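You operate a simulated robot arm through the tools that you are given. There is no shell and no other tool. Be economical: measure what you need, move in short steps, check, and stop when the job is done.

Carry out the task below with a simulated two-armed robot. There is one attempt and no reset: what you move stays moved.

Task
Empty the slurry from the blue pot into the brown tub.
Fine: shut the white lever first, spill nothing, stand the pot on the black pad under the spout, then open the lever again. Set down upright: blue square pot.
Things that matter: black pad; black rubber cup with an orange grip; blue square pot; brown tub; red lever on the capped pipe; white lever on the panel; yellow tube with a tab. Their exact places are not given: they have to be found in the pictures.

The check looks at the end state, three seconds after you hand in, the way a careful person would. Anything else that was tipped, shoved, dropped, spilled or broken makes it a failure.

Robot
Two 7-joint arms with fingered hands on one trunk, on a base that drives. Base frame: it is fixed to the floor where the robot stands at the start and does not move with it; the origin is under the middle of the robot, x ahead of it, y to its left, z up. Units: mm, rad, N and s.
The left shoulder is at the start at [99, 173, 1102], the right one opposite. With the tool pointing down near the work surface each hand reaches from about 460 to 820 mm from the robot's upright axis, wherever it stands, measured 20 degrees to its own side. Places, roughly: black pad [500, 100, 800]; brown tub [400, 0, 800]; red lever on the capped pipe [400, 300, 900]; white lever on the panel [600, 0, 900]; yellow tube with a tab [400, 400, 900]. Payload 3.5 kg a hand.
Tool frame (each hand has its own): the origin (TCP) lies between the finger pads and is the grasp point; the fingertips stand 30 mm ahead of it; z points along the fingers, y is the line along which they close. Largest opening 104 mm; the body of the gripper starts 35 mm behind the TCP. The gripper is a hand of 3 fingers: y runs from the thumb to the fingers, the wrist lies at [-15, -104, -178] in the tool frame, and closing takes about 1.5 s.
Orientation is told as [roll, pitch, yaw] about the base's x, y, z axes, in that order, counted from this pose: with the fingers straight down and the wrist toward the robot, the tool's x, y and z point along [0, 1, 0], [1, 0, 0] and [0, 0, -1] of the base frame.

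Tools
- The arms move only by the tool jog_arm. It takes "left_targets", "right_targets" or both (then of equal length, played together; a hand with none holds still); each is a list of rows, each a list of 6 numbers: the turn, a rotation vector about the tool's x, y, z in degrees, then the shift along the tool's x, y, z in mm. In form: [[wx, wy, wz, tx, ty, tz], ...]. A call has 1 to 12 rows; each row is the pose to reach, as a shift and turn from the pose commanded when the call began, along the tool's axes at that moment. "left_hand" and "right_hand" are, for a hand that has rows, the gripper command, from -1 (shut) to 1 (fully open), values between in proportion, set as the call begins (left out, the last holds). A row lasts 0.2 s, in which the tool goes at most 50 mm and 0.15 rad; a call with a longer step from one row to the next is refused whole, and so is a gripper value outside its range. Where a pose cannot be reached the arm comes as near as it can. A force on the tool above 40 N (or 10 N above the force at the start of the call, whichever is more), or a blocked arm, ends the call early, and 0.2 s more pass. Each finger travels about 72 mm/s and halts on what it meets, pressing with about 22 N; the grip force reading is that of the motor and also rises with nothing between the fingers. The clock runs only during rows and for 0.2 s after the last one: add rows that repeat a pose to give the fingers time. It gives the time, the measured TCP pose, the force on the tool (base axes), the opening and the grip force at its end, in the units of the frame above (readings bear some noise), with the torque about the TCP (base axes, N m) and any sound that the robot's microphone picked up, and new pictures: "show" is both (left out), scene, wrist or none (wrist: the cameras of the hands that moved).
- Cameras (640 x 400 px; columns grow to the right, rows downward): "scene" is now at [197.4, 27.2, 1276.7]; the picture's right is [0.31, -0.95, 0.00], its down [-0.52, -0.17, -0.84] and it looks along [0.80, 0.26, -0.55] (base axes); focal length 214 px, centre (320, 200). "left" rides on the left gripper at [-64, -94, -117] in its tool frame; the picture's right is [-0.72, -0.33, 0.61], its down [0.64, -0.65, 0.40] and it looks along [0.27, 0.68, 0.68] (tool axes); focal length 238 px, centre (320, 200). "right" rides on the right gripper at [64, -94, -117] in its tool frame; the picture's right is [-0.72, 0.33, -0.61], its down [-0.64, -0.65, 0.40] and it looks along [-0.27, 0.68, 0.68] (tool axes); focal length 238 px, centre (320, 200).
- lift_body(by): slides the trunk up (or, below 0, down) by that many mm; the arms and the scene camera ride with it, the base frame stays. It gives what a move gives, with no picture.
- roll_base(legs): drives the robot by 1 to 6 legs, each [ahead, left, turn to the left] in mm, mm and rad, along the robot's own axes; the way and the turn of a leg run together, so that a leg with both is an arc; at most 1500 mm and 3.142 rad a leg. The arms and the cameras ride along, it lands a little off, and it stops where it bumps. It gives what a move gives, and a new picture of the scene camera.
- move_fingers(index, middle, thumb_bend, thumb_turn, hand): sets how far each is bent, from 0 (flat) to 1 (curled in); at 0.3 the hand is open as for a grip, at 0.7 the pads meet at the TCP. One left out holds its place. A second passes; each finger stops where it meets its share of the squeeze, and holds until it gets a number again. A gripper value or a shape takes the hand back. It gives what a move gives, with no picture; readings hold the bend of each and the force on the fingers (four entries, about 0 where the hand has none), thumb and palm. thumb_turn goes from beside the hand (0) to across from the fingers (1), as for a grip.
- preshape(shape, hand): the hand has 3 fingers and takes this shape, open, in about a second: jaw (thumb against the fingers, like two jaws); tri (thumb and two fingers); tip (a fingertip pinch); poke (one finger out to press); point (the index stretched); flat (the hand flat); cup (the hand cupped); fist (a fist). The gripper value then closes the fingers along that shape, each until it touches; the sizes above hold for jaw. It gives what a move gives, with no picture.
- turn_head(pan, tilt): turns the head with the scene camera to pan (to the left, within 1.501 rad either way) and tilt (down, from -0.506 to 1.204), counted from straight ahead of the robot. It gives what a move gives, and a new picture of the scene camera.
- pixel_to_xyz(camera, pixels): for up to 12 pixels [column, row] of the newest picture of that camera ("zoom" is the newest enlarged one), the place [x, y, z] in the base frame of the surface seen there, good to about 2 mm. The clock stands still meanwhile.
- enlarge(camera, box): a new picture of the part [left, top, right, bottom] of that camera's present view, enlarged. The clock stands still meanwhile.
- job_done(): hands the job in; it is judged then, once.

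Keep the steps short. Do not move on a guess: measure, check each grasp and each placing, and mend mistakes. In all there are 80 turns and 260 pictures (those below and enlarged ones count). Leave the grippers open and the arms clear of the work at the hand-in unless told otherwise, and finish with a single line.

The tools are called after ">>>" as a command line: name --argument value ..., lists and objects as JSON in quotes. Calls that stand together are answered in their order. jog_arm: Moves the arms, as the interface text tells. Its arguments: {"type":"object","properties":{"left_targets":{"type":"array"},"left_hand":{"type":"number"},"right_targets":{"type":"array"},"right_hand":{"type":"number"},"show":{"type":"string","enum":["both","scene","wrist","none"]}},"required":[]} The other tools are called the same way: lift_body (by) slides the trunk up or down; preshape (shape, hand) gives the hand a shape; move_fingers (index, middle, thumb_bend, thumb_turn, hand) moves the fingers one by one; roll_base (legs) drives the base; turn_head (pan, tilt) turns the head that bears the scene camera; pixel_to_xyz (camera, pixels) gives the place of the surface under pixels of a picture; enlarge (camera, box) takes an enlarged picture of a part of a camera's view; job_done () hands the job in.

At the start:

```text
time: 0.0
left_tool_pos: [463.4, 305.8, 1186.8]
left_orientation: [0.0, 0.0, 0.001]
left_ft_force: [0.2, 0.5, -0.4]
left_ft_torque: [-0.02, 0.0, 0.01]
left_gripper_width: 103.7
left_gripper_force: 0.0
left_shape: jaw
left_bend: [0.3, 0.3, 0.3, 0.98]
left_finger forces: [0.0, 0.1, 0.1, 0.0, 0.0, 0.0]
right_tool_pos: [479.7, -108.1, 1209.0]
right_orientation: [-0.001, 0.0, -0.001]
right_ft_force: [-0.9, 0.1, -0.2]
right_ft_torque: [0.01, 0.0, 0.01]
right_gripper_width: 103.6
right_gripper_force: 0.0
right_shape: jaw
right_bend: [0.3, 0.3, 0.3, 0.98]
right_finger forces: [0.0, 0.0, 0.0, 0.1, 0.0, 0.0]
trunk travel left (down, up): [-200.0, 554.0]
robot x, y, heading: [1.9, -1.3, -0.0]
head pan, tilt: [0.311, 0.581]
```

scene: 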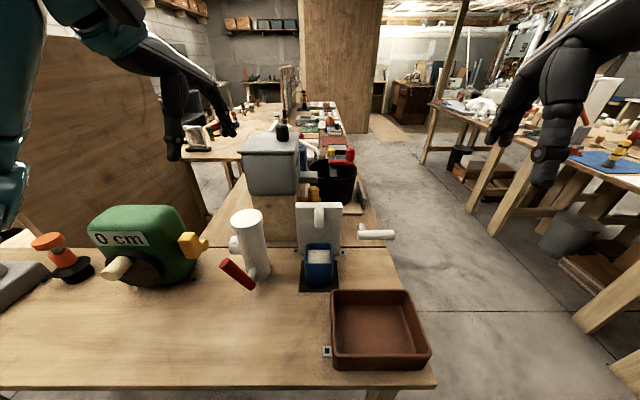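
right: 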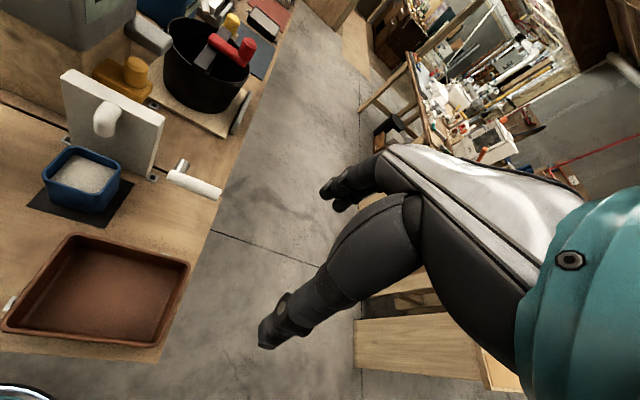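
left: 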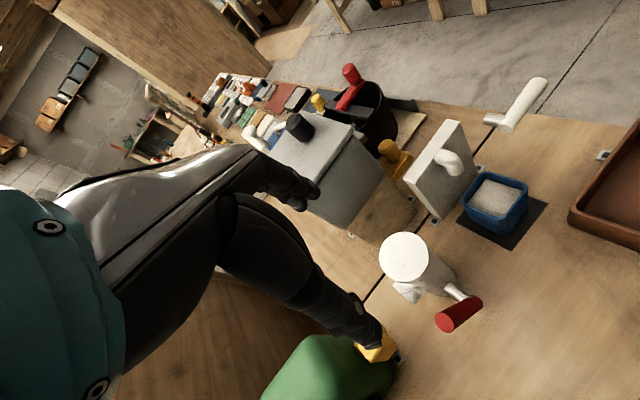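

I see the panel with a spout, the blue pot on the black pad under it, a white lever to the right (scene ~375,233), and the brown tub at ~(380,330). I'll enlarge them and measure.

>>> enlarge --camera "scene" --box '[260, 180, 440, 390]'

>>> enlarge --camera "right" --box '[0, 50, 240, 250]'

>>> pixel_to_xyz --camera "right" --pixels '[[215, 192], [190, 183], [168, 174], [182, 165], [72, 155], [115, 180], [47, 175], [85, 210], [85, 180], [105, 120], [120, 215], [35, 205]]'

>>> pixel_to_xyz --camera "scene" --pixels '[[334, 292], [410, 292], [430, 355], [332, 360], [380, 330], [392, 235], [365, 235], [360, 228], [318, 255], [319, 213], [305, 248], [332, 248]]'

```text
1.90 times, centred on (350, 285) of scene
```

zoom: 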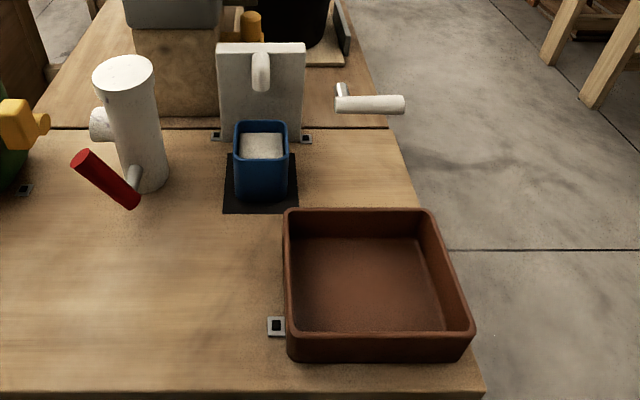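

```text
2.00 times, centred on (120, 150) of right
```

zoom: 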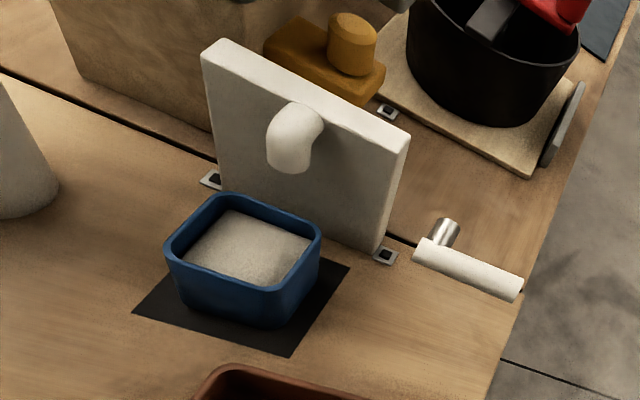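

```text
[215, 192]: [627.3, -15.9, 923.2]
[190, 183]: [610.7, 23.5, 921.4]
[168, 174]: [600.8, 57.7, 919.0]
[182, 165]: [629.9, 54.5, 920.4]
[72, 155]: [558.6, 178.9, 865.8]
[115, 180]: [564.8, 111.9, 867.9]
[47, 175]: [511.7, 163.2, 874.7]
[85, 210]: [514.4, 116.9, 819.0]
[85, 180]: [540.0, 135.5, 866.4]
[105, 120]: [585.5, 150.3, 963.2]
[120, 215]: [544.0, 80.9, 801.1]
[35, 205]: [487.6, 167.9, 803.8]
```

```text
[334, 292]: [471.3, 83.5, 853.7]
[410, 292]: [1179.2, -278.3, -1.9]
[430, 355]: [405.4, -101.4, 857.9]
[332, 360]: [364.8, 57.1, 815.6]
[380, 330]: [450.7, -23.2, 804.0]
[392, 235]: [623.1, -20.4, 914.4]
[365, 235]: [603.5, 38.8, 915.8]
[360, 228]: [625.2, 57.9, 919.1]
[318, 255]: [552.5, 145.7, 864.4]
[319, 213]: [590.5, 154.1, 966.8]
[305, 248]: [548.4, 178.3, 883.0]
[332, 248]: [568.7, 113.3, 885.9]
```

>>> enlarge --camera "left" --box '[370, 60, 620, 260]'

>>> enlarge --camera "scene" --box '[290, 190, 410, 300]'

>>> enlarge --camera "right" --box '[130, 140, 240, 220]'

>>> pixel_to_xyz --camera "left" --pixels '[[540, 85], [510, 120], [497, 115], [488, 120], [455, 160], [440, 125], [420, 215], [495, 185], [470, 180], [527, 195], [500, 225], [545, 205]]'

```text
2.00 times, centred on (495, 160) of left
```

zoom: 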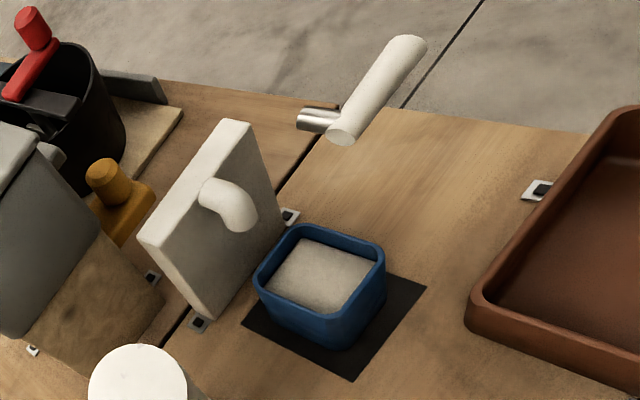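

```text
3.64 times, centred on (350, 245) of scene
```

zoom: 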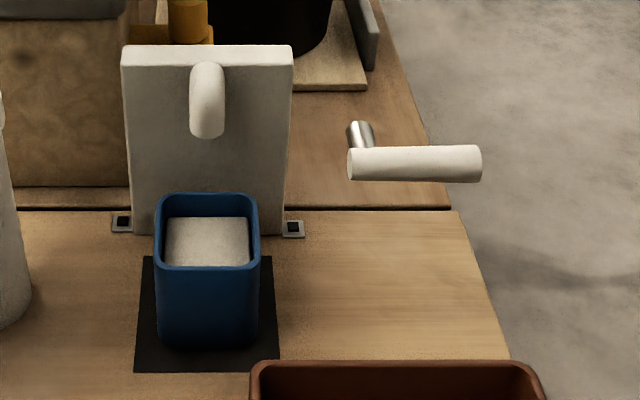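

```text
5.00 times, centred on (185, 180) of right
```

zoom: 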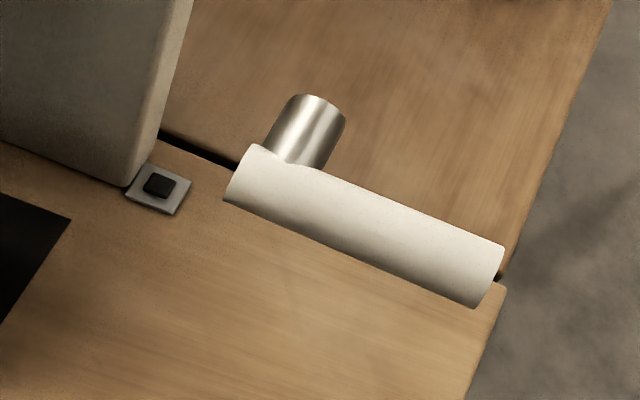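

```text
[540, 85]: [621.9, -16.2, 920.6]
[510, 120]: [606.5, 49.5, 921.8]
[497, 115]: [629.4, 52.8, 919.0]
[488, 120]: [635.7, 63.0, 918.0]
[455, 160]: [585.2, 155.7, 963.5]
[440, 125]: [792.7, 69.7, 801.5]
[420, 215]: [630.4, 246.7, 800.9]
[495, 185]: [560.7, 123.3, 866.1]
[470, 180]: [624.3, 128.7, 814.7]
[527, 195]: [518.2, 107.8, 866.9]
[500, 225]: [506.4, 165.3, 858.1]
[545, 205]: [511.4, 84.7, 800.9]
```

The stem runs back from the lever's left end, so it turns about an axis square to the panel. I'll measure the handle and the panel more exactly in the enlarged picture.

>>> pixel_to_xyz --camera "zoom" --pixels '[[300, 105], [335, 115], [300, 150], [260, 155], [250, 175], [235, 200], [360, 190], [350, 210], [340, 235], [490, 255], [480, 280], [470, 300]]'

>>> enlarge --camera "scene" --box '[220, 190, 410, 380]'

>>> pixel_to_xyz --camera "scene" --pixels '[[318, 226], [318, 222], [319, 208], [298, 205], [342, 205], [300, 240], [332, 292], [329, 262], [238, 275], [250, 287], [305, 262], [335, 262]]'

```text
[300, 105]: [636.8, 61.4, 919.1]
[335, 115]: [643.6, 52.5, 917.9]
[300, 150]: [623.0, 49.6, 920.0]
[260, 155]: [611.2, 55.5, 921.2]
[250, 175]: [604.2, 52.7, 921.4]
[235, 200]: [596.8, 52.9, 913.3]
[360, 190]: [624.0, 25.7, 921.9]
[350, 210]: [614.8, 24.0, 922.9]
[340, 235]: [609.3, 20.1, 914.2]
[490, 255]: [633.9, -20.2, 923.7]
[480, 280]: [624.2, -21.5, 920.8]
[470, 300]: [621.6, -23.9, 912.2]
```

```text
2.11 times, centred on (315, 285) of scene
```

zoom: 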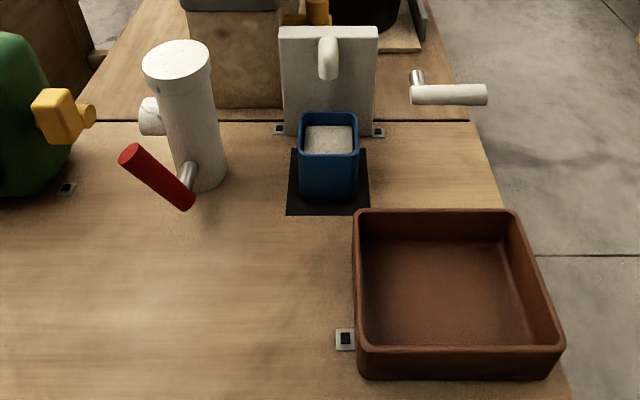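

```text
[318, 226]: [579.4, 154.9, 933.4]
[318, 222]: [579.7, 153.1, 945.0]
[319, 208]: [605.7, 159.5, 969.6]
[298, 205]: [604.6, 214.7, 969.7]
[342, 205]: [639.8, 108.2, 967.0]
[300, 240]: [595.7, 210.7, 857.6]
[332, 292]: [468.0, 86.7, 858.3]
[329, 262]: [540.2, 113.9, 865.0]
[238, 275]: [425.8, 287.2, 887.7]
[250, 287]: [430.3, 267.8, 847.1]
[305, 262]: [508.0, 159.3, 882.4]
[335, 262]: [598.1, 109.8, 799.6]
```

The lever handle lies from about (608,53,911) to (630,-22,911), with its axis near (613,47,911). I'll bring the open right hand above it, turned 19° to the left so the fingers close square to the handle.

>>> jog_arm --right_targets '[[0, 0, -5, 22, 29, 35], [0, 0, -10, 44, 58, 70], [0, 0, -14, 66, 87, 105], [0, 0, -19, 88, 116, 140], [0, 0, -19, 110, 144, 175], [0, 0, -19, 110, 144, 209], [0, 0, -19, 110, 144, 209]]' --right_hand 0.3

```text
refused: row 1 steps farther than a row can; nothing moved
```

Row 1 was just over 50 mm, so I'll use shorter steps.

>>> jog_arm --right_targets '[[0, 0, -5, 18, 24, 35], [0, 0, -10, 36, 48, 70], [0, 0, -14, 54, 72, 105], [0, 0, -19, 72, 96, 140], [0, 0, -19, 92, 120, 175], [0, 0, -19, 110, 144, 209], [0, 0, -19, 110, 144, 209]]' --right_hand 0.3

```text
time: 1.6
left_tool_pos: [463.7, 306.6, 1186.9]
left_orientation: [-0.001, 0.001, 0.0]
left_ft_force: [0.1, 0.7, -0.4]
left_ft_torque: [0.0, 0.02, -0.01]
left_gripper_width: 103.5
left_gripper_force: 0.1
left_shape: jaw
left_bend: [0.3, 0.3, 0.3, 0.98]
left_finger forces: [0.1, 0.0, 0.0, 0.0, 0.1, 0.0]
right_tool_pos: [623.5, 0.2, 999.6]
right_orientation: [0.0, 0.0, 0.331]
right_ft_force: [0.0, 0.2, 0.7]
right_ft_torque: [0.01, 0.01, 0.0]
right_gripper_width: 67.7
right_gripper_force: 0.0
right_shape: jaw
right_bend: [0.28, 0.39, 0.62, 1.0]
right_finger forces: [0.0, 0.0, 0.0, 0.0, 0.1, 0.0]
trunk travel left (down, up): [-200.0, 554.0]
robot x, y, heading: [1.2, 0.9, -0.006]
head pan, tilt: [0.311, 0.581]
```

scene: 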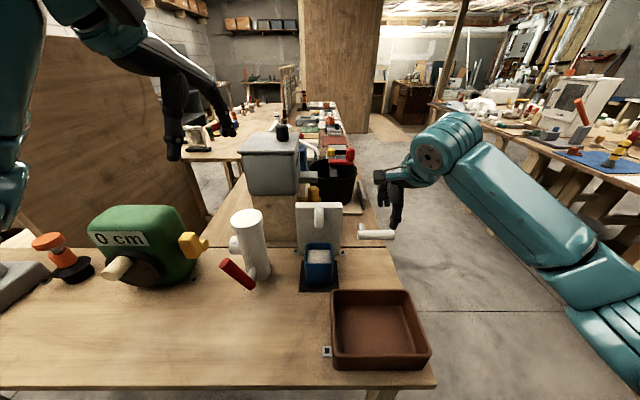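
right: 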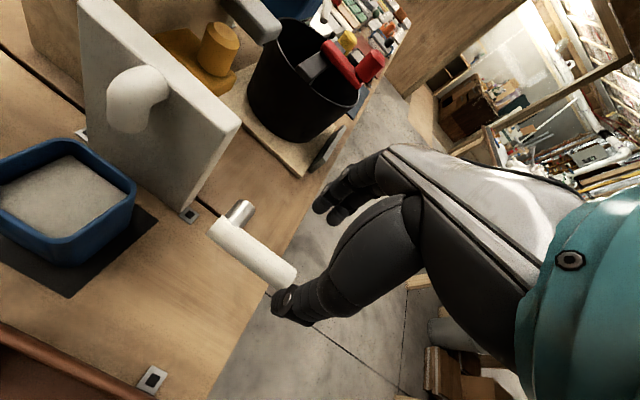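

The aim line passes over the handle near its outer part (about 268,267 in the right view). I'll lower the hand around it.

>>> jog_arm --right_targets '[[0, 0, 0, 0, 0, 35], [0, 0, 0, 0, 0, 70], [0, 0, 0, 0, 0, 86], [0, 0, 0, 0, 0, 86]]' --right_hand 0.1

>>> enlarge --camera "scene" --box '[300, 150, 480, 270]'

```text
time: 2.6
left_tool_pos: [463.4, 305.0, 1186.5]
left_orientation: [0.0, 0.0, 0.0]
left_ft_force: [0.0, 0.6, 0.2]
left_ft_torque: [0.0, -0.01, 0.01]
left_gripper_width: 103.6
left_gripper_force: 0.1
left_shape: jaw
left_bend: [0.3, 0.3, 0.3, 0.98]
left_finger forces: [0.0, 0.0, 0.0, 0.0, 0.0, 0.0]
right_tool_pos: [623.5, 1.0, 913.0]
right_orientation: [0.001, 0.0, 0.333]
right_ft_force: [0.2, 0.2, 0.0]
right_ft_torque: [0.01, 0.0, 0.02]
right_gripper_width: 57.6
right_gripper_force: 0.1
right_shape: jaw
right_bend: [0.74, 0.42, 0.67, 1.0]
right_finger forces: [0.0, 0.1, 0.1, 0.1, 0.1, 0.0]
trunk travel left (down, up): [-200.0, 554.0]
robot x, y, heading: [-0.7, 0.2, 0.006]
head pan, tilt: [0.311, 0.581]
```

scene: 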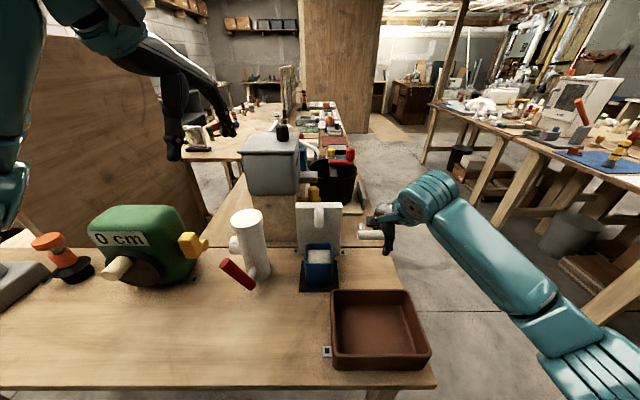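
right: 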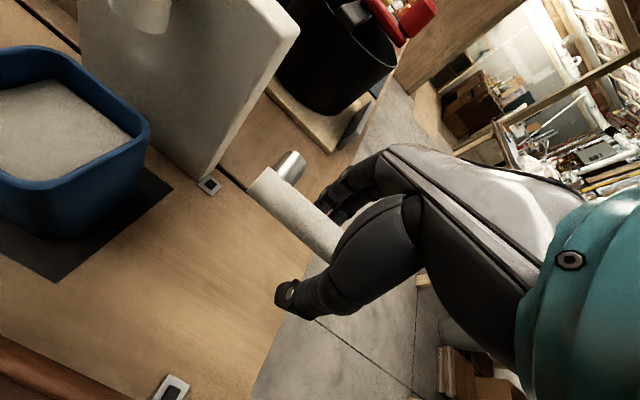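

```text
3.33 times, centred on (390, 210) of scene
```

zoom: 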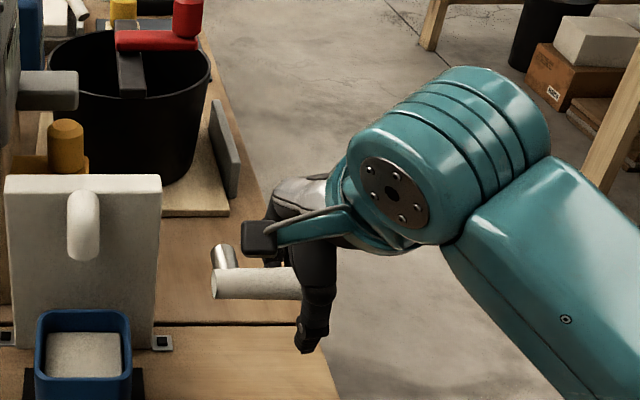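

The handle sits between thumb and fingers. Next I close on it.

>>> jog_arm --right_targets '[[0, 0, 0, 0, 0, 0], [0, 0, 0, 0, 0, 0], [0, 0, 0, 0, 0, 0], [0, 0, 0, 0, 0, 0], [0, 0, 0, 0, 0, 0]]' --right_hand -1 --show "wrist"

```text
time: 3.8
left_tool_pos: [464.4, 306.6, 1187.1]
left_orientation: [0.001, 0.001, -0.001]
left_ft_force: [-0.4, 0.1, 0.0]
left_ft_torque: [0.02, 0.05, 0.02]
left_gripper_width: 103.5
left_gripper_force: 0.1
left_shape: jaw
left_bend: [0.3, 0.3, 0.3, 0.98]
left_finger forces: [0.1, 0.1, 0.0, 0.0, 0.0, 0.0]
right_tool_pos: [622.8, 0.9, 911.0]
right_orientation: [-0.001, 0.001, 0.332]
right_ft_force: [-4.0, 0.0, -10.8]
right_ft_torque: [0.0, 0.02, -0.03]
right_gripper_width: 9.7
right_gripper_force: 22.1
right_shape: jaw
right_bend: [0.73, 0.71, 0.75, 1.0]
right_finger forces: [12.2, 3.9, 0.0, 0.1, 20.8, 0.1]
trunk travel left (down, up): [-200.0, 554.0]
robot x, y, heading: [-1.0, 1.6, -0.001]
head pan, tilt: [0.311, 0.581]
```

right: 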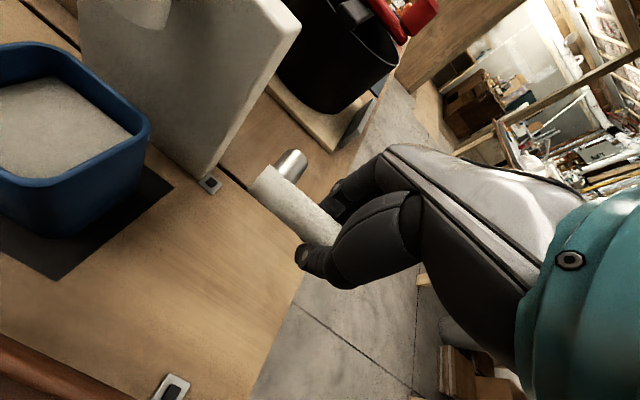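

The handle is held by thumb and fingers (22 N). I'll try turning it 15° downward along its arc, with the hand turning along, and watch the force.

>>> jog_arm --right_targets '[[0, 5, 0, 0.2, 0, 4.1], [0, 10, 0, 0.7, 0, 8.2], [0, 15, 0, 1.6, 0, 12.2], [0, 15, 0, 1.6, 0, 12.2]]' --show "wrist"

```text
time: 4.8
left_tool_pos: [463.1, 305.2, 1187.7]
left_orientation: [0.0, -0.002, -0.001]
left_ft_force: [0.4, 0.3, 0.3]
left_ft_torque: [-0.01, 0.0, 0.02]
left_gripper_width: 103.7
left_gripper_force: 0.1
left_shape: jaw
left_bend: [0.3, 0.3, 0.3, 0.98]
left_finger forces: [0.0, 0.1, 0.0, 0.1, 0.0, 0.0]
right_tool_pos: [623.1, 1.4, 901.9]
right_orientation: [0.265, -0.003, 0.33]
right_ft_force: [-2.7, -6.4, 4.1]
right_ft_torque: [-0.01, 0.02, -0.07]
right_gripper_width: 10.4
right_gripper_force: 22.0
right_shape: jaw
right_bend: [0.74, 0.72, 0.77, 1.0]
right_finger forces: [8.1, 0.0, 0.0, 0.1, 16.0, 0.0]
trunk travel left (down, up): [-200.0, 554.0]
robot x, y, heading: [-1.4, 0.7, -0.002]
head pan, tilt: [0.311, 0.581]
```

right: 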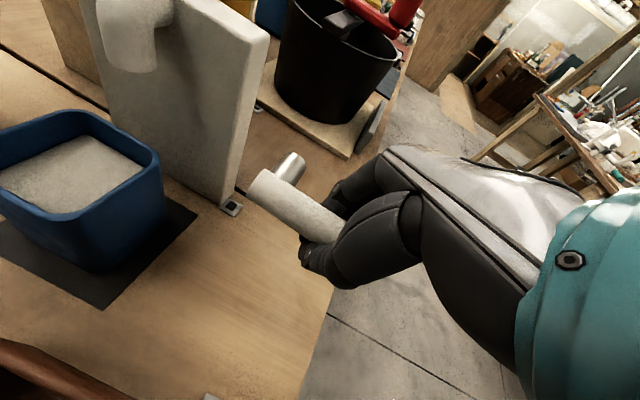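

>>> enlarge --camera "scene" --box '[330, 190, 430, 260]'

```text
5.71 times, centred on (380, 225) of scene
```

zoom: 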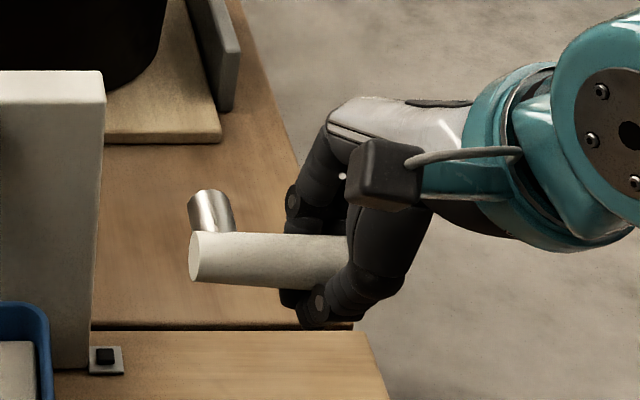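

>>> pixel_to_xyz --camera "zoom" --pixels '[[205, 236], [205, 276], [240, 240], [240, 278], [300, 240], [300, 280], [330, 242], [330, 280], [215, 200], [270, 260], [210, 258], [320, 260]]'

```text
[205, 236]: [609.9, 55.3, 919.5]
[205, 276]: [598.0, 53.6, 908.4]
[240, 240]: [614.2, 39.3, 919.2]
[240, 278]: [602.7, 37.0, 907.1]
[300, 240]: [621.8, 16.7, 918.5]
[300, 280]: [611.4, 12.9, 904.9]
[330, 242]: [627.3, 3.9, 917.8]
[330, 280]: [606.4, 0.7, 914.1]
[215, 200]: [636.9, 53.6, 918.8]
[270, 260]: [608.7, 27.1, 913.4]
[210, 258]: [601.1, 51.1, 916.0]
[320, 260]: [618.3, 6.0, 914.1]
```

The handle has dropped only about 2-3°. The fingers mostly slid. I'll go on in small steps to see whether it turns or stops.

>>> jog_arm --right_targets '[[0, 0, 0, -1, 0, 4], [0, 0, 0, -2, 0, 8], [0, 0, 0, -3, 0, 12], [0, 0, 0, -3, 0, 12]]' --show "wrist"

>>> enlarge --camera "scene" --box '[330, 190, 430, 260]'

```text
time: 5.8
left_tool_pos: [463.6, 305.6, 1187.2]
left_orientation: [0.001, -0.001, 0.002]
left_ft_force: [0.3, -1.4, 0.0]
left_ft_torque: [-0.02, 0.03, -0.04]
left_gripper_width: 103.7
left_gripper_force: 0.0
left_shape: jaw
left_bend: [0.3, 0.3, 0.3, 0.98]
left_finger forces: [0.0, 0.0, 0.0, 0.1, 0.0, 0.1]
right_tool_pos: [623.3, 2.8, 889.4]
right_orientation: [0.262, 0.0, 0.331]
right_ft_force: [-3.2, -0.2, -0.3]
right_ft_torque: [-0.02, -0.03, -0.06]
right_gripper_width: 9.1
right_gripper_force: 21.8
right_shape: jaw
right_bend: [0.74, 0.72, 0.78, 1.0]
right_finger forces: [0.0, 0.0, 0.1, 0.0, 3.2, 0.1]
trunk travel left (down, up): [-200.0, 554.0]
robot x, y, heading: [-0.1, 3.9, -0.0]
head pan, tilt: [0.311, 0.581]
```

right: 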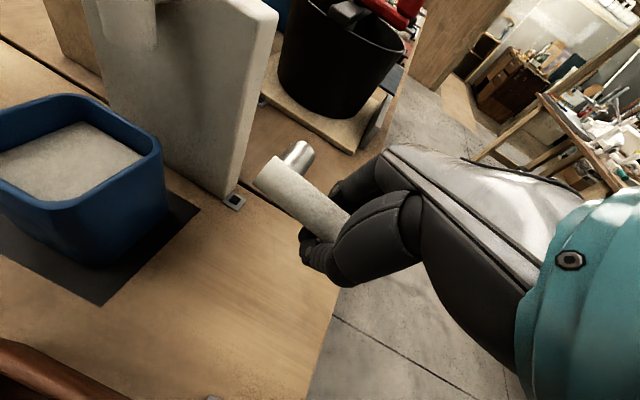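

```text
5.71 times, centred on (380, 225) of scene
```

zoom: 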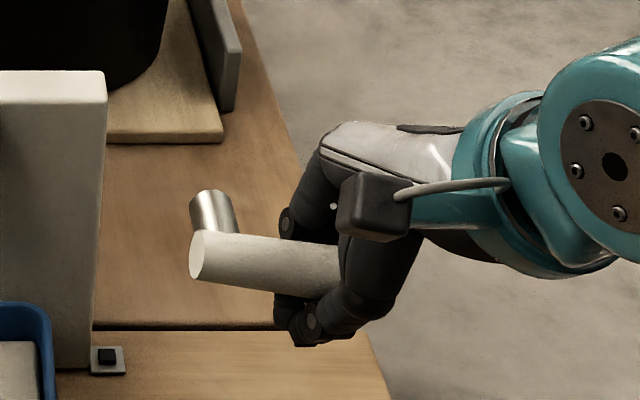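

The lever turns downward easily (about 8° now, force near zero) and did not go up, so down is the shutting direction. I'll follow the arc to about 45°.

>>> jog_arm --right_targets '[[0, 4, 0, 4, 0, 6.5], [0, 7.5, 0, 7.4, 0, 12.7], [0, 15, 0, 10.7, 0, 18.2], [0, 22.5, 0, 14.5, 0, 23], [0, 30, 0, 19.1, 0, 27.4], [0, 30, 0, 19.1, 0, 27.4]]' --show "wrist"

>>> enlarge --camera "scene" --box '[330, 190, 430, 260]'

```text
time: 7.2
left_tool_pos: [464.3, 305.8, 1186.0]
left_orientation: [0.0, 0.0, 0.001]
left_ft_force: [0.7, 0.0, -0.2]
left_ft_torque: [0.0, 0.04, 0.0]
left_gripper_width: 103.8
left_gripper_force: 0.2
left_shape: jaw
left_bend: [0.3, 0.3, 0.3, 0.98]
left_finger forces: [0.0, 0.0, 0.0, 0.0, 0.0, 0.1]
right_tool_pos: [615.2, 27.4, 869.2]
right_orientation: [0.787, -0.001, 0.331]
right_ft_force: [1.8, -0.5, 3.2]
right_ft_torque: [-0.11, -0.06, 0.03]
right_gripper_width: 8.2
right_gripper_force: 21.8
right_shape: jaw
right_bend: [0.74, 0.72, 0.77, 1.0]
right_finger forces: [0.0, 0.0, 0.0, 0.1, 0.0, 3.2]
trunk travel left (down, up): [-200.0, 554.0]
robot x, y, heading: [-0.1, -1.9, -0.001]
head pan, tilt: [0.311, 0.581]
```

right: 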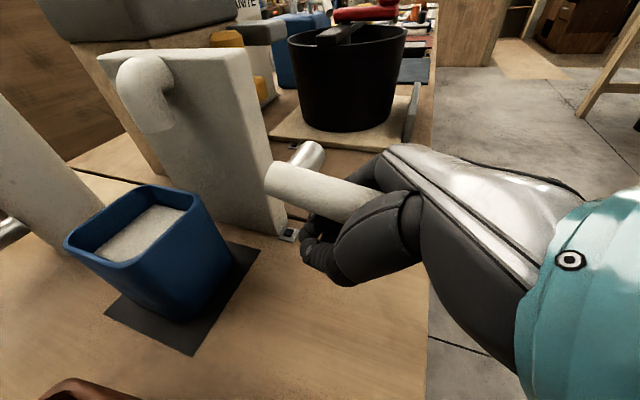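

```text
5.71 times, centred on (380, 225) of scene
```

zoom: 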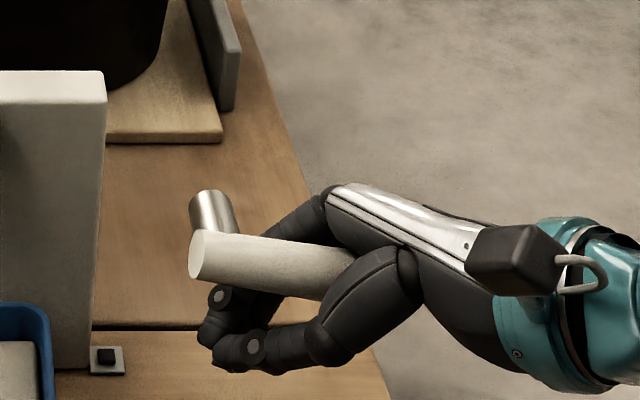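

The handle stayed near 8-10°, and the palm has only now met it (3.2 N). I'll push straight down 20 mm with the palm.

>>> jog_arm --right_targets '[[0, 0, 0, -3.5, 0, 3.5], [0, 0, 0, -7, 0, 7], [0, 0, 0, -10.5, 0, 10.5], [0, 0, 0, -14, 0, 14], [0, 0, 0, -14, 0, 14]]' --show "none"

>>> enlarge --camera "scene" --box '[330, 190, 430, 260]'

```text
time: 8.4
left_tool_pos: [462.3, 307.2, 1185.3]
left_orientation: [-0.001, 0.0, -0.001]
left_ft_force: [0.2, -0.5, 0.3]
left_ft_torque: [-0.02, 0.0, 0.03]
left_gripper_width: 103.7
left_gripper_force: 0.0
left_shape: jaw
left_bend: [0.3, 0.3, 0.3, 0.98]
left_finger forces: [0.0, 0.0, 0.1, 0.0, 0.1, 0.0]
right_tool_pos: [615.9, 27.5, 848.3]
right_orientation: [0.785, 0.0, 0.331]
right_ft_force: [1.9, 0.8, 3.3]
right_ft_torque: [-0.12, 0.02, 0.06]
right_gripper_width: 8.4
right_gripper_force: 21.9
right_shape: jaw
right_bend: [0.74, 0.72, 0.77, 1.0]
right_finger forces: [0.1, 0.1, 0.0, 0.0, 0.1, 3.2]
trunk travel left (down, up): [-200.0, 554.0]
robot x, y, heading: [2.6, -0.4, 0.003]
head pan, tilt: [0.311, 0.581]
```

```text
5.71 times, centred on (380, 225) of scene
```

zoom: 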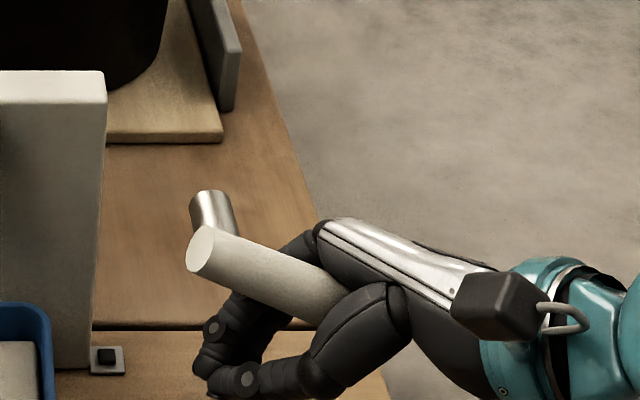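

It works: the handle is at about 30° under only 3 N. I'll go on, turning the hand to 60° and moving it to the left.

>>> jog_arm --right_targets '[[0, 5, 0, 5, 0, 3.5], [0, 10, 0, 10.5, 0, 7], [0, 15, 0, 16.6, 0, 10.2], [0, 15, 0, 16.6, 0, 10.2]]' --show "wrist"

>>> enlarge --camera "scene" --box '[310, 190, 430, 274]'

```text
time: 9.4
left_tool_pos: [464.8, 305.8, 1185.9]
left_orientation: [-0.002, 0.002, 0.0]
left_ft_force: [-0.6, -0.2, -0.6]
left_ft_torque: [-0.01, 0.01, 0.01]
left_gripper_width: 103.6
left_gripper_force: 0.1
left_shape: jaw
left_bend: [0.3, 0.3, 0.3, 0.98]
left_finger forces: [0.1, 0.1, 0.0, 0.0, 0.0, 0.0]
right_tool_pos: [609.5, 43.9, 852.2]
right_orientation: [1.05, 0.002, 0.329]
right_ft_force: [7.2, -6.8, -1.5]
right_ft_torque: [0.24, 0.21, 0.15]
right_gripper_width: 8.1
right_gripper_force: 21.8
right_shape: jaw
right_bend: [0.74, 0.72, 0.77, 1.0]
right_finger forces: [0.0, 0.0, 0.0, 0.0, 0.1, 7.9]
trunk travel left (down, up): [-200.0, 554.0]
robot x, y, heading: [-1.1, 4.7, 0.002]
head pan, tilt: [0.311, 0.581]
```

right: 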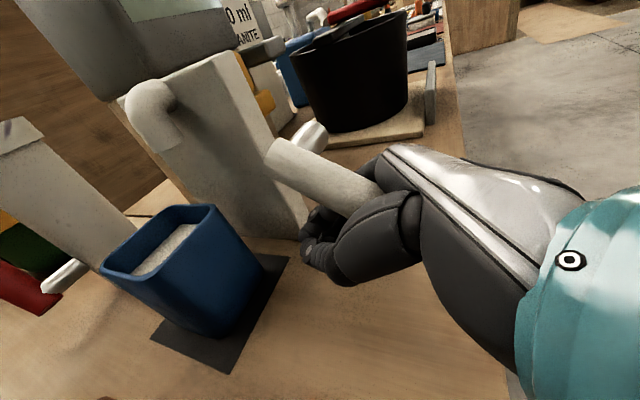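

```text
4.76 times, centred on (370, 232) of scene
```

zoom: 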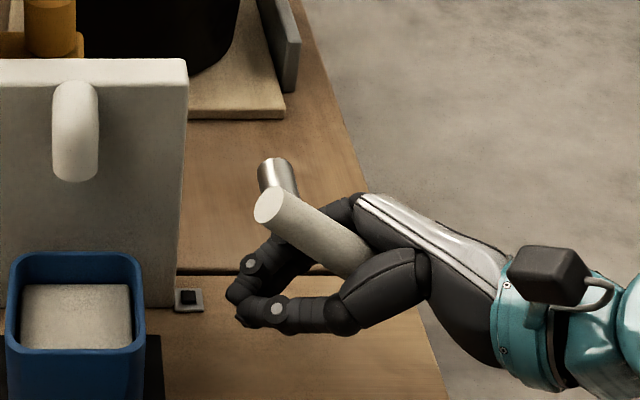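

The handle is at about 40°. Going on with this grip would bring my fingertips near the pot. Instead I'll open slightly, back out along the fingers, and sweep the handle down from its right side.

>>> jog_arm --right_targets '[[0, 0, 0, 0, 0, 0], [0, 0, 0, 0, 0, 0], [0, 0, 0, 0, 0, 0], [0, 0, 0, 0, 0, -25], [0, 0, 0, 0, 0, -60], [0, 0, 0, 0, 0, -100], [0, 0, 0, 0, 0, -130], [0, 0, 0, 0, 0, -130]]' --right_hand 0.2 --show "wrist"

>>> enlarge --camera "scene" --box '[310, 190, 430, 274]'

```text
time: 11.2
left_tool_pos: [463.8, 306.7, 1186.3]
left_orientation: [-0.001, 0.0, 0.0]
left_ft_force: [0.8, 0.2, -0.4]
left_ft_torque: [-0.02, 0.0, -0.02]
left_gripper_width: 103.5
left_gripper_force: 0.1
left_shape: jaw
left_bend: [0.3, 0.3, 0.3, 0.98]
left_finger forces: [0.1, 0.1, 0.0, 0.0, 0.0, 0.0]
right_tool_pos: [646.4, -62.5, 919.0]
right_orientation: [1.046, 0.0, 0.332]
right_ft_force: [-0.5, 0.0, -0.5]
right_ft_torque: [0.01, -0.03, -0.03]
right_gripper_width: 62.0
right_gripper_force: 0.1
right_shape: jaw
right_bend: [0.29, 0.41, 0.65, 1.0]
right_finger forces: [0.0, 0.0, 0.1, 0.0, 0.0, 0.0]
trunk travel left (down, up): [-200.0, 554.0]
robot x, y, heading: [1.8, 1.4, 0.0]
head pan, tilt: [0.311, 0.581]
```

right: 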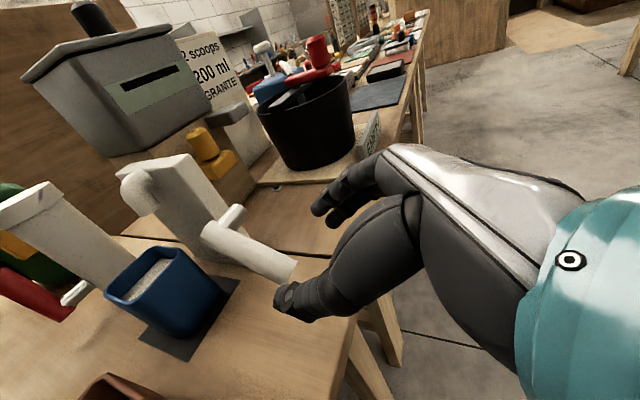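

```text
4.76 times, centred on (370, 232) of scene
```

zoom: 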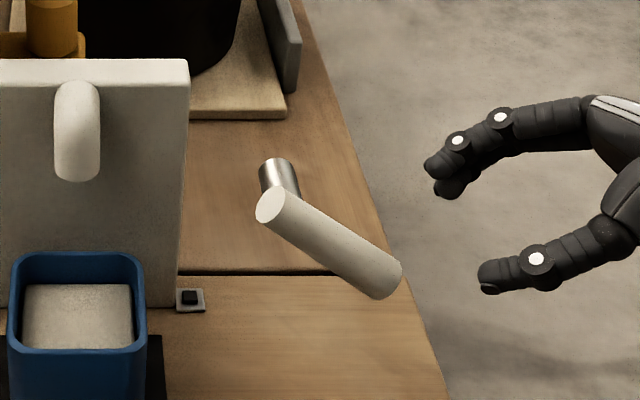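

The lever stays at about 40°. I'll shut the hand, point it down to the right of the lever tip, and lower it.

>>> jog_arm --right_targets '[[0, -7.5, 0, 0, 0, 0], [0, -15, 0, 0, 0, 0], [0, -22.5, 0, 0, 0, 0], [0, -30, 0, -5, 0, 3], [0, -37.5, 0, -15, 0, 8.7], [0, -45, 0, -25, 0, 14.5], [0, -52.5, 0, -36, 0, 20.8], [0, -60, 0, -46, 0, 26.5], [0, -60, 0, -46, 0, 26.5]]' --right_hand -1 --show "wrist"

>>> enlarge --camera "scene" --box '[310, 170, 450, 268]'

```text
time: 13.2
left_tool_pos: [462.6, 304.5, 1186.0]
left_orientation: [0.0, -0.001, 0.001]
left_ft_force: [0.2, 1.0, 1.0]
left_ft_torque: [0.02, -0.01, 0.0]
left_gripper_width: 103.8
left_gripper_force: 0.0
left_shape: jaw
left_bend: [0.3, 0.3, 0.3, 0.98]
left_finger forces: [0.1, 0.1, 0.1, 0.0, 0.0, 0.1]
right_tool_pos: [646.0, -62.1, 863.9]
right_orientation: [-0.001, -0.002, 0.331]
right_ft_force: [0.2, 0.1, 0.6]
right_ft_torque: [0.03, 0.01, 0.03]
right_gripper_width: 0.0
right_gripper_force: 21.9
right_shape: jaw
right_bend: [0.7, 0.7, 0.46, 1.0]
right_finger forces: [0.1, 0.1, 0.0, 0.1, 0.0, 0.0]
trunk travel left (down, up): [-200.0, 554.0]
robot x, y, heading: [-0.1, 0.8, -0.002]
head pan, tilt: [0.311, 0.581]
```

right: 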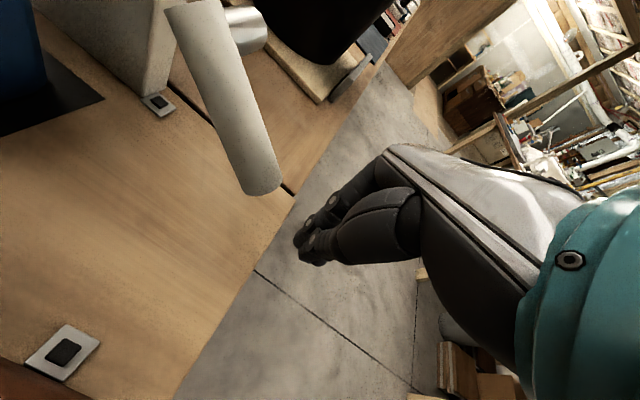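

```text
4.08 times, centred on (380, 219) of scene
```

zoom: 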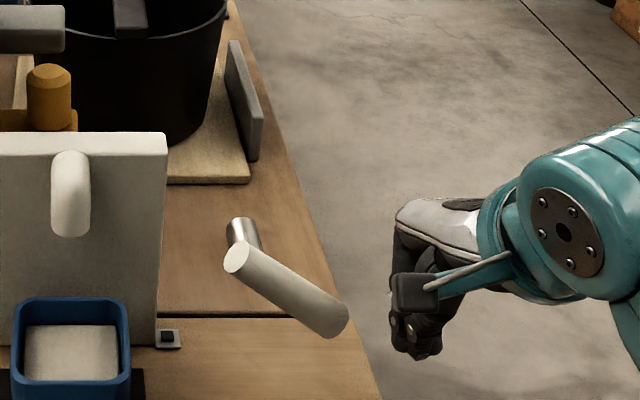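

The hand is right of the lever tip. I'll sweep left slowly and watch the force.

>>> jog_arm --right_targets '[[0, 0, 0, 10, 0, 0], [0, 0, 0, 20, 0, 0], [0, 0, 0, 28, 0, 0], [0, 0, 0, 36, 0, 0], [0, 0, 0, 44, 0, 0], [0, 0, 0, 52, 0, 0], [0, 0, 0, 58, 0, 0], [0, 0, 0, 64, 0, 0], [0, 0, 0, 70, 0, 0]]' --show "wrist"

>>> enlarge --camera "scene" --box '[310, 170, 450, 268]'

```text
time: 15.2
left_tool_pos: [460.8, 306.7, 1187.2]
left_orientation: [0.0, 0.0, 0.0]
left_ft_force: [-0.6, -0.4, 0.2]
left_ft_torque: [-0.02, -0.04, 0.01]
left_gripper_width: 103.7
left_gripper_force: 0.0
left_shape: jaw
left_bend: [0.3, 0.3, 0.3, 0.98]
left_finger forces: [0.0, 0.1, 0.0, 0.1, 0.0, 0.1]
right_tool_pos: [623.2, 7.7, 867.6]
right_orientation: [0.003, -0.007, 0.335]
right_ft_force: [7.7, -3.3, -3.8]
right_ft_torque: [-0.16, -0.14, -0.12]
right_gripper_width: 0.1
right_gripper_force: 21.4
right_shape: jaw
right_bend: [0.7, 0.7, 0.47, 1.0]
right_finger forces: [0.1, 0.1, 0.0, 0.1, 0.1, 0.0]
trunk travel left (down, up): [-200.0, 554.0]
robot x, y, heading: [-2.4, -0.5, 0.006]
head pan, tilt: [0.311, 0.581]
```

right: 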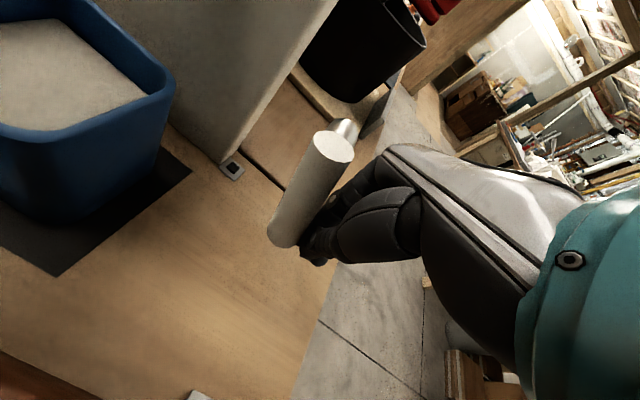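

```text
4.08 times, centred on (380, 219) of scene
```

zoom: 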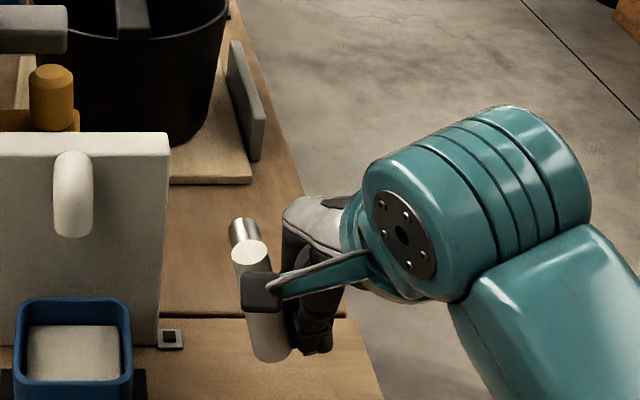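

The lever is almost vertical. I'll push a little farther to find its stop.

>>> jog_arm --right_targets '[[0, 0, 0, 4, 0, 0], [0, 0, 0, 8, 0, 0], [0, 0, 0, 12, 0, 0], [0, 0, 0, 16, 0, 0]]' --show "none"

>>> enlarge --camera "scene" --box '[310, 170, 450, 268]'

```text
time: 16.2
left_tool_pos: [466.0, 305.4, 1186.8]
left_orientation: [0.003, 0.002, 0.001]
left_ft_force: [0.2, 0.2, -0.2]
left_ft_torque: [0.0, 0.02, 0.02]
left_gripper_width: 103.7
left_gripper_force: 0.0
left_shape: jaw
left_bend: [0.3, 0.3, 0.3, 0.98]
left_finger forces: [0.0, 0.1, 0.0, 0.1, 0.1, 0.0]
right_tool_pos: [620.0, 15.3, 864.5]
right_orientation: [-0.002, -0.001, 0.327]
right_ft_force: [11.2, -15.1, -0.9]
right_ft_torque: [-0.25, -0.16, -0.16]
right_gripper_width: 0.1
right_gripper_force: 22.1
right_shape: jaw
right_bend: [0.7, 0.7, 0.47, 1.0]
right_finger forces: [5.0, 0.0, 0.0, 0.0, 0.0, 0.0]
trunk travel left (down, up): [-200.0, 554.0]
robot x, y, heading: [2.1, 1.3, -0.003]
head pan, tilt: [0.311, 0.581]
```

```text
4.08 times, centred on (380, 219) of scene
```

zoom: 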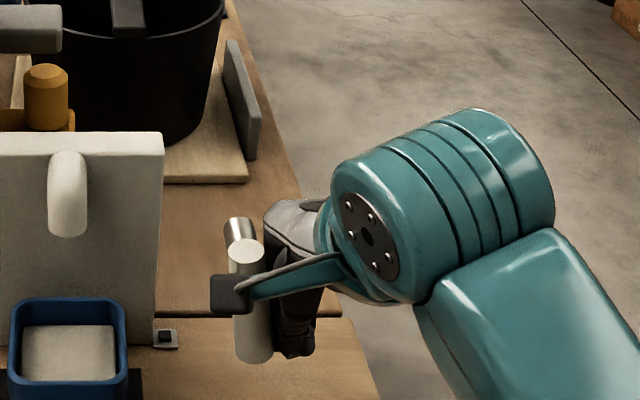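

The tool stopped at about 18 N with the lever vertical. That is the end stop, so it is shut. Now I back the right hand off to the right and up.

>>> jog_arm --right_targets '[[0, 0, 0, -20, 0, 0], [0, 0, 0, -60, 0, 0], [0, 0, 0, -105, 0, 0], [0, 0, 0, -135, 0, -30], [0, 0, 0, -165, 0, -65], [0, 0, 0, -195, 0, -100], [0, 0, 0, -215, 0, -140], [0, 0, 0, -225, 0, -180], [0, 0, 0, -225, 0, -220], [0, 0, 0, -225, 0, -220]]' --right_hand 0.5 --show "both"

>>> enlarge --camera "scene" --box '[270, 180, 390, 300]'

```text
time: 18.4
left_tool_pos: [464.9, 306.3, 1186.7]
left_orientation: [0.0, 0.0, 0.001]
left_ft_force: [0.8, -0.8, 0.0]
left_ft_torque: [0.0, 0.0, -0.03]
left_gripper_width: 103.6
left_gripper_force: 0.0
left_shape: jaw
left_bend: [0.3, 0.3, 0.3, 0.98]
left_finger forces: [0.1, 0.1, 0.1, 0.1, 0.0, 0.0]
right_tool_pos: [694.0, -194.2, 1085.0]
right_orientation: [0.001, 0.0, 0.332]
right_ft_force: [-0.1, 0.2, 0.8]
right_ft_torque: [0.03, -0.03, 0.02]
right_gripper_width: 78.0
right_gripper_force: 0.0
right_shape: jaw
right_bend: [0.27, 0.36, 0.54, 0.99]
right_finger forces: [0.1, 0.1, 0.1, 0.0, 0.0, 0.0]
trunk travel left (down, up): [-200.0, 554.0]
robot x, y, heading: [0.6, 1.6, -0.003]
head pan, tilt: [0.311, 0.581]
```

scene: 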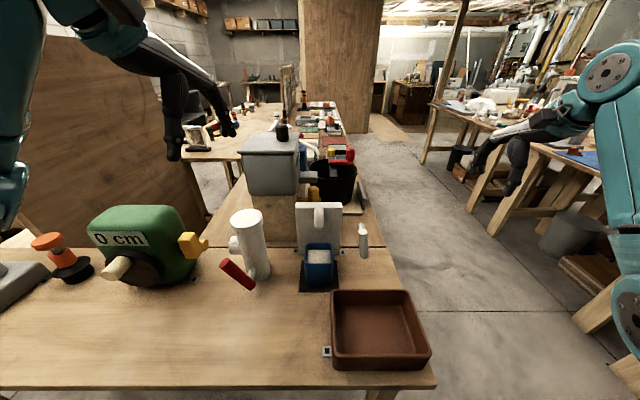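
right: 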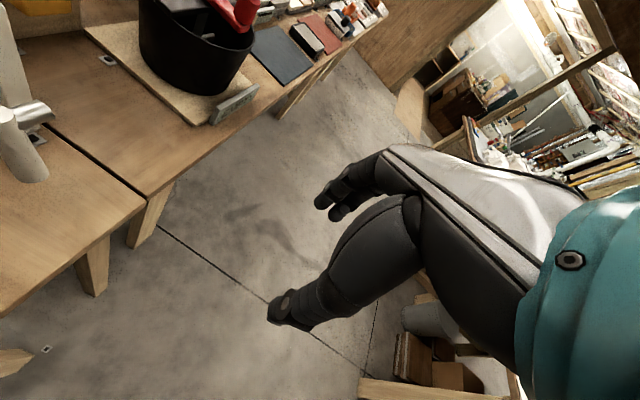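

```text
3.33 times, centred on (330, 240) of scene
```

zoom: 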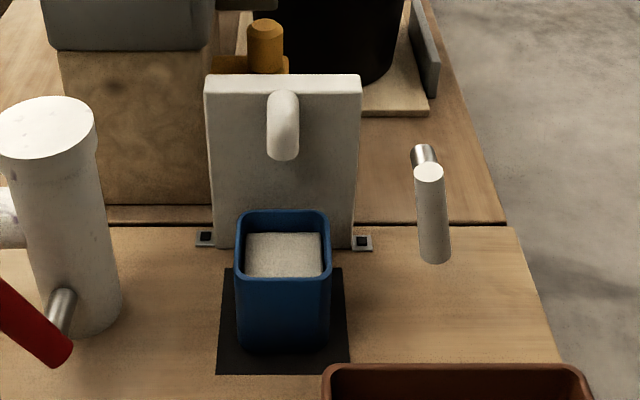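

The lever stands vertical, so it's shut. Now I measure the pot, pad, spout and red lever in this enlarged picture.

>>> pixel_to_xyz --camera "zoom" --pixels '[[245, 214], [320, 213], [240, 250], [328, 250], [245, 278], [322, 278], [245, 340], [322, 340], [221, 371], [346, 371], [284, 260], [225, 275]]'

>>> pixel_to_xyz --camera "scene" --pixels '[[332, 294], [408, 293], [428, 358], [334, 358], [334, 366], [427, 366], [345, 340], [380, 305], [243, 283], [225, 263], [252, 275], [362, 257]]'

```text
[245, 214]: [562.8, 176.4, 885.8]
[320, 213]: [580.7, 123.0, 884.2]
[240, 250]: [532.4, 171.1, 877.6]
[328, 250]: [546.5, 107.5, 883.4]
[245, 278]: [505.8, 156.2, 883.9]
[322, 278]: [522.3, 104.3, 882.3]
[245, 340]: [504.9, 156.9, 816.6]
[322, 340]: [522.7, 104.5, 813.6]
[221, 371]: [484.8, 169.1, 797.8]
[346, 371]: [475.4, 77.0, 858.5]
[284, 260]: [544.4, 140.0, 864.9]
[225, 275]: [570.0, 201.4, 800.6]
```

```text
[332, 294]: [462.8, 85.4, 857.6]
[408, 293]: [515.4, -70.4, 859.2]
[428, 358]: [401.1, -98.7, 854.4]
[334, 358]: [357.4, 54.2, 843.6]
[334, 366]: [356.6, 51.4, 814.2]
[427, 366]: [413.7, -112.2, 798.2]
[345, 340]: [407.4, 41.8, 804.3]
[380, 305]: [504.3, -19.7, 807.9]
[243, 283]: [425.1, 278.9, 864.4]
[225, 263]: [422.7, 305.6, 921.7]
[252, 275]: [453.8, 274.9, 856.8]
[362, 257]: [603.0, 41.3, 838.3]
```

The pot is 65 mm square, centred at (543,140), with its rim at z 884 and slurry at 865. Its forward axis is n=(0.95,0.31). The tub is centred near (434,-8) with its rim at 857. The spout (z≥933) overhangs the rear edge of the pot, so the left hand will grasp from the front, fingers tilted 20° below level, over the side faces. I'll drive the base back 150 mm first to give the arm room.

>>> roll_base --legs '[[-150, 0, 0]]'

>>> enlarge --camera "scene" --box '[230, 150, 430, 275]'

```text
time: 19.8
left_tool_pos: [314.0, 306.5, 1187.7]
left_orientation: [0.001, -0.001, -0.001]
left_ft_force: [-1.0, 0.0, 0.7]
left_ft_torque: [0.05, -0.01, 0.0]
left_gripper_width: 103.7
left_gripper_force: 0.1
left_shape: jaw
left_bend: [0.3, 0.3, 0.3, 0.98]
left_finger forces: [0.0, 0.1, 0.1, 0.0, 0.0, 0.0]
right_tool_pos: [542.0, -192.9, 1084.2]
right_orientation: [0.001, 0.0, 0.331]
right_ft_force: [-0.2, 0.0, 0.1]
right_ft_torque: [-0.02, 0.01, 0.03]
right_gripper_width: 77.8
right_gripper_force: 0.1
right_shape: jaw
right_bend: [0.27, 0.36, 0.54, 0.99]
right_finger forces: [0.0, 0.1, 0.0, 0.0, 0.0, 0.0]
trunk travel left (down, up): [-200.0, 554.0]
robot x, y, heading: [-147.0, -0.8, 0.001]
head pan, tilt: [0.311, 0.581]
```

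scene: 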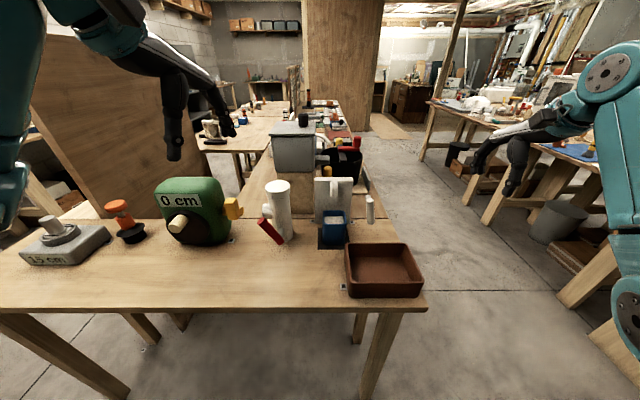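

```text
3.20 times, centred on (330, 212) of scene
```

zoom: 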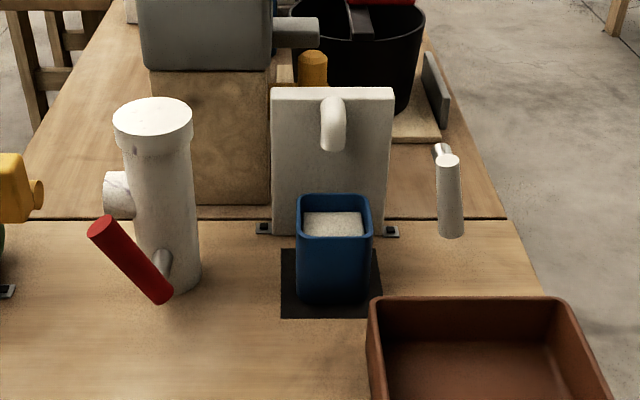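

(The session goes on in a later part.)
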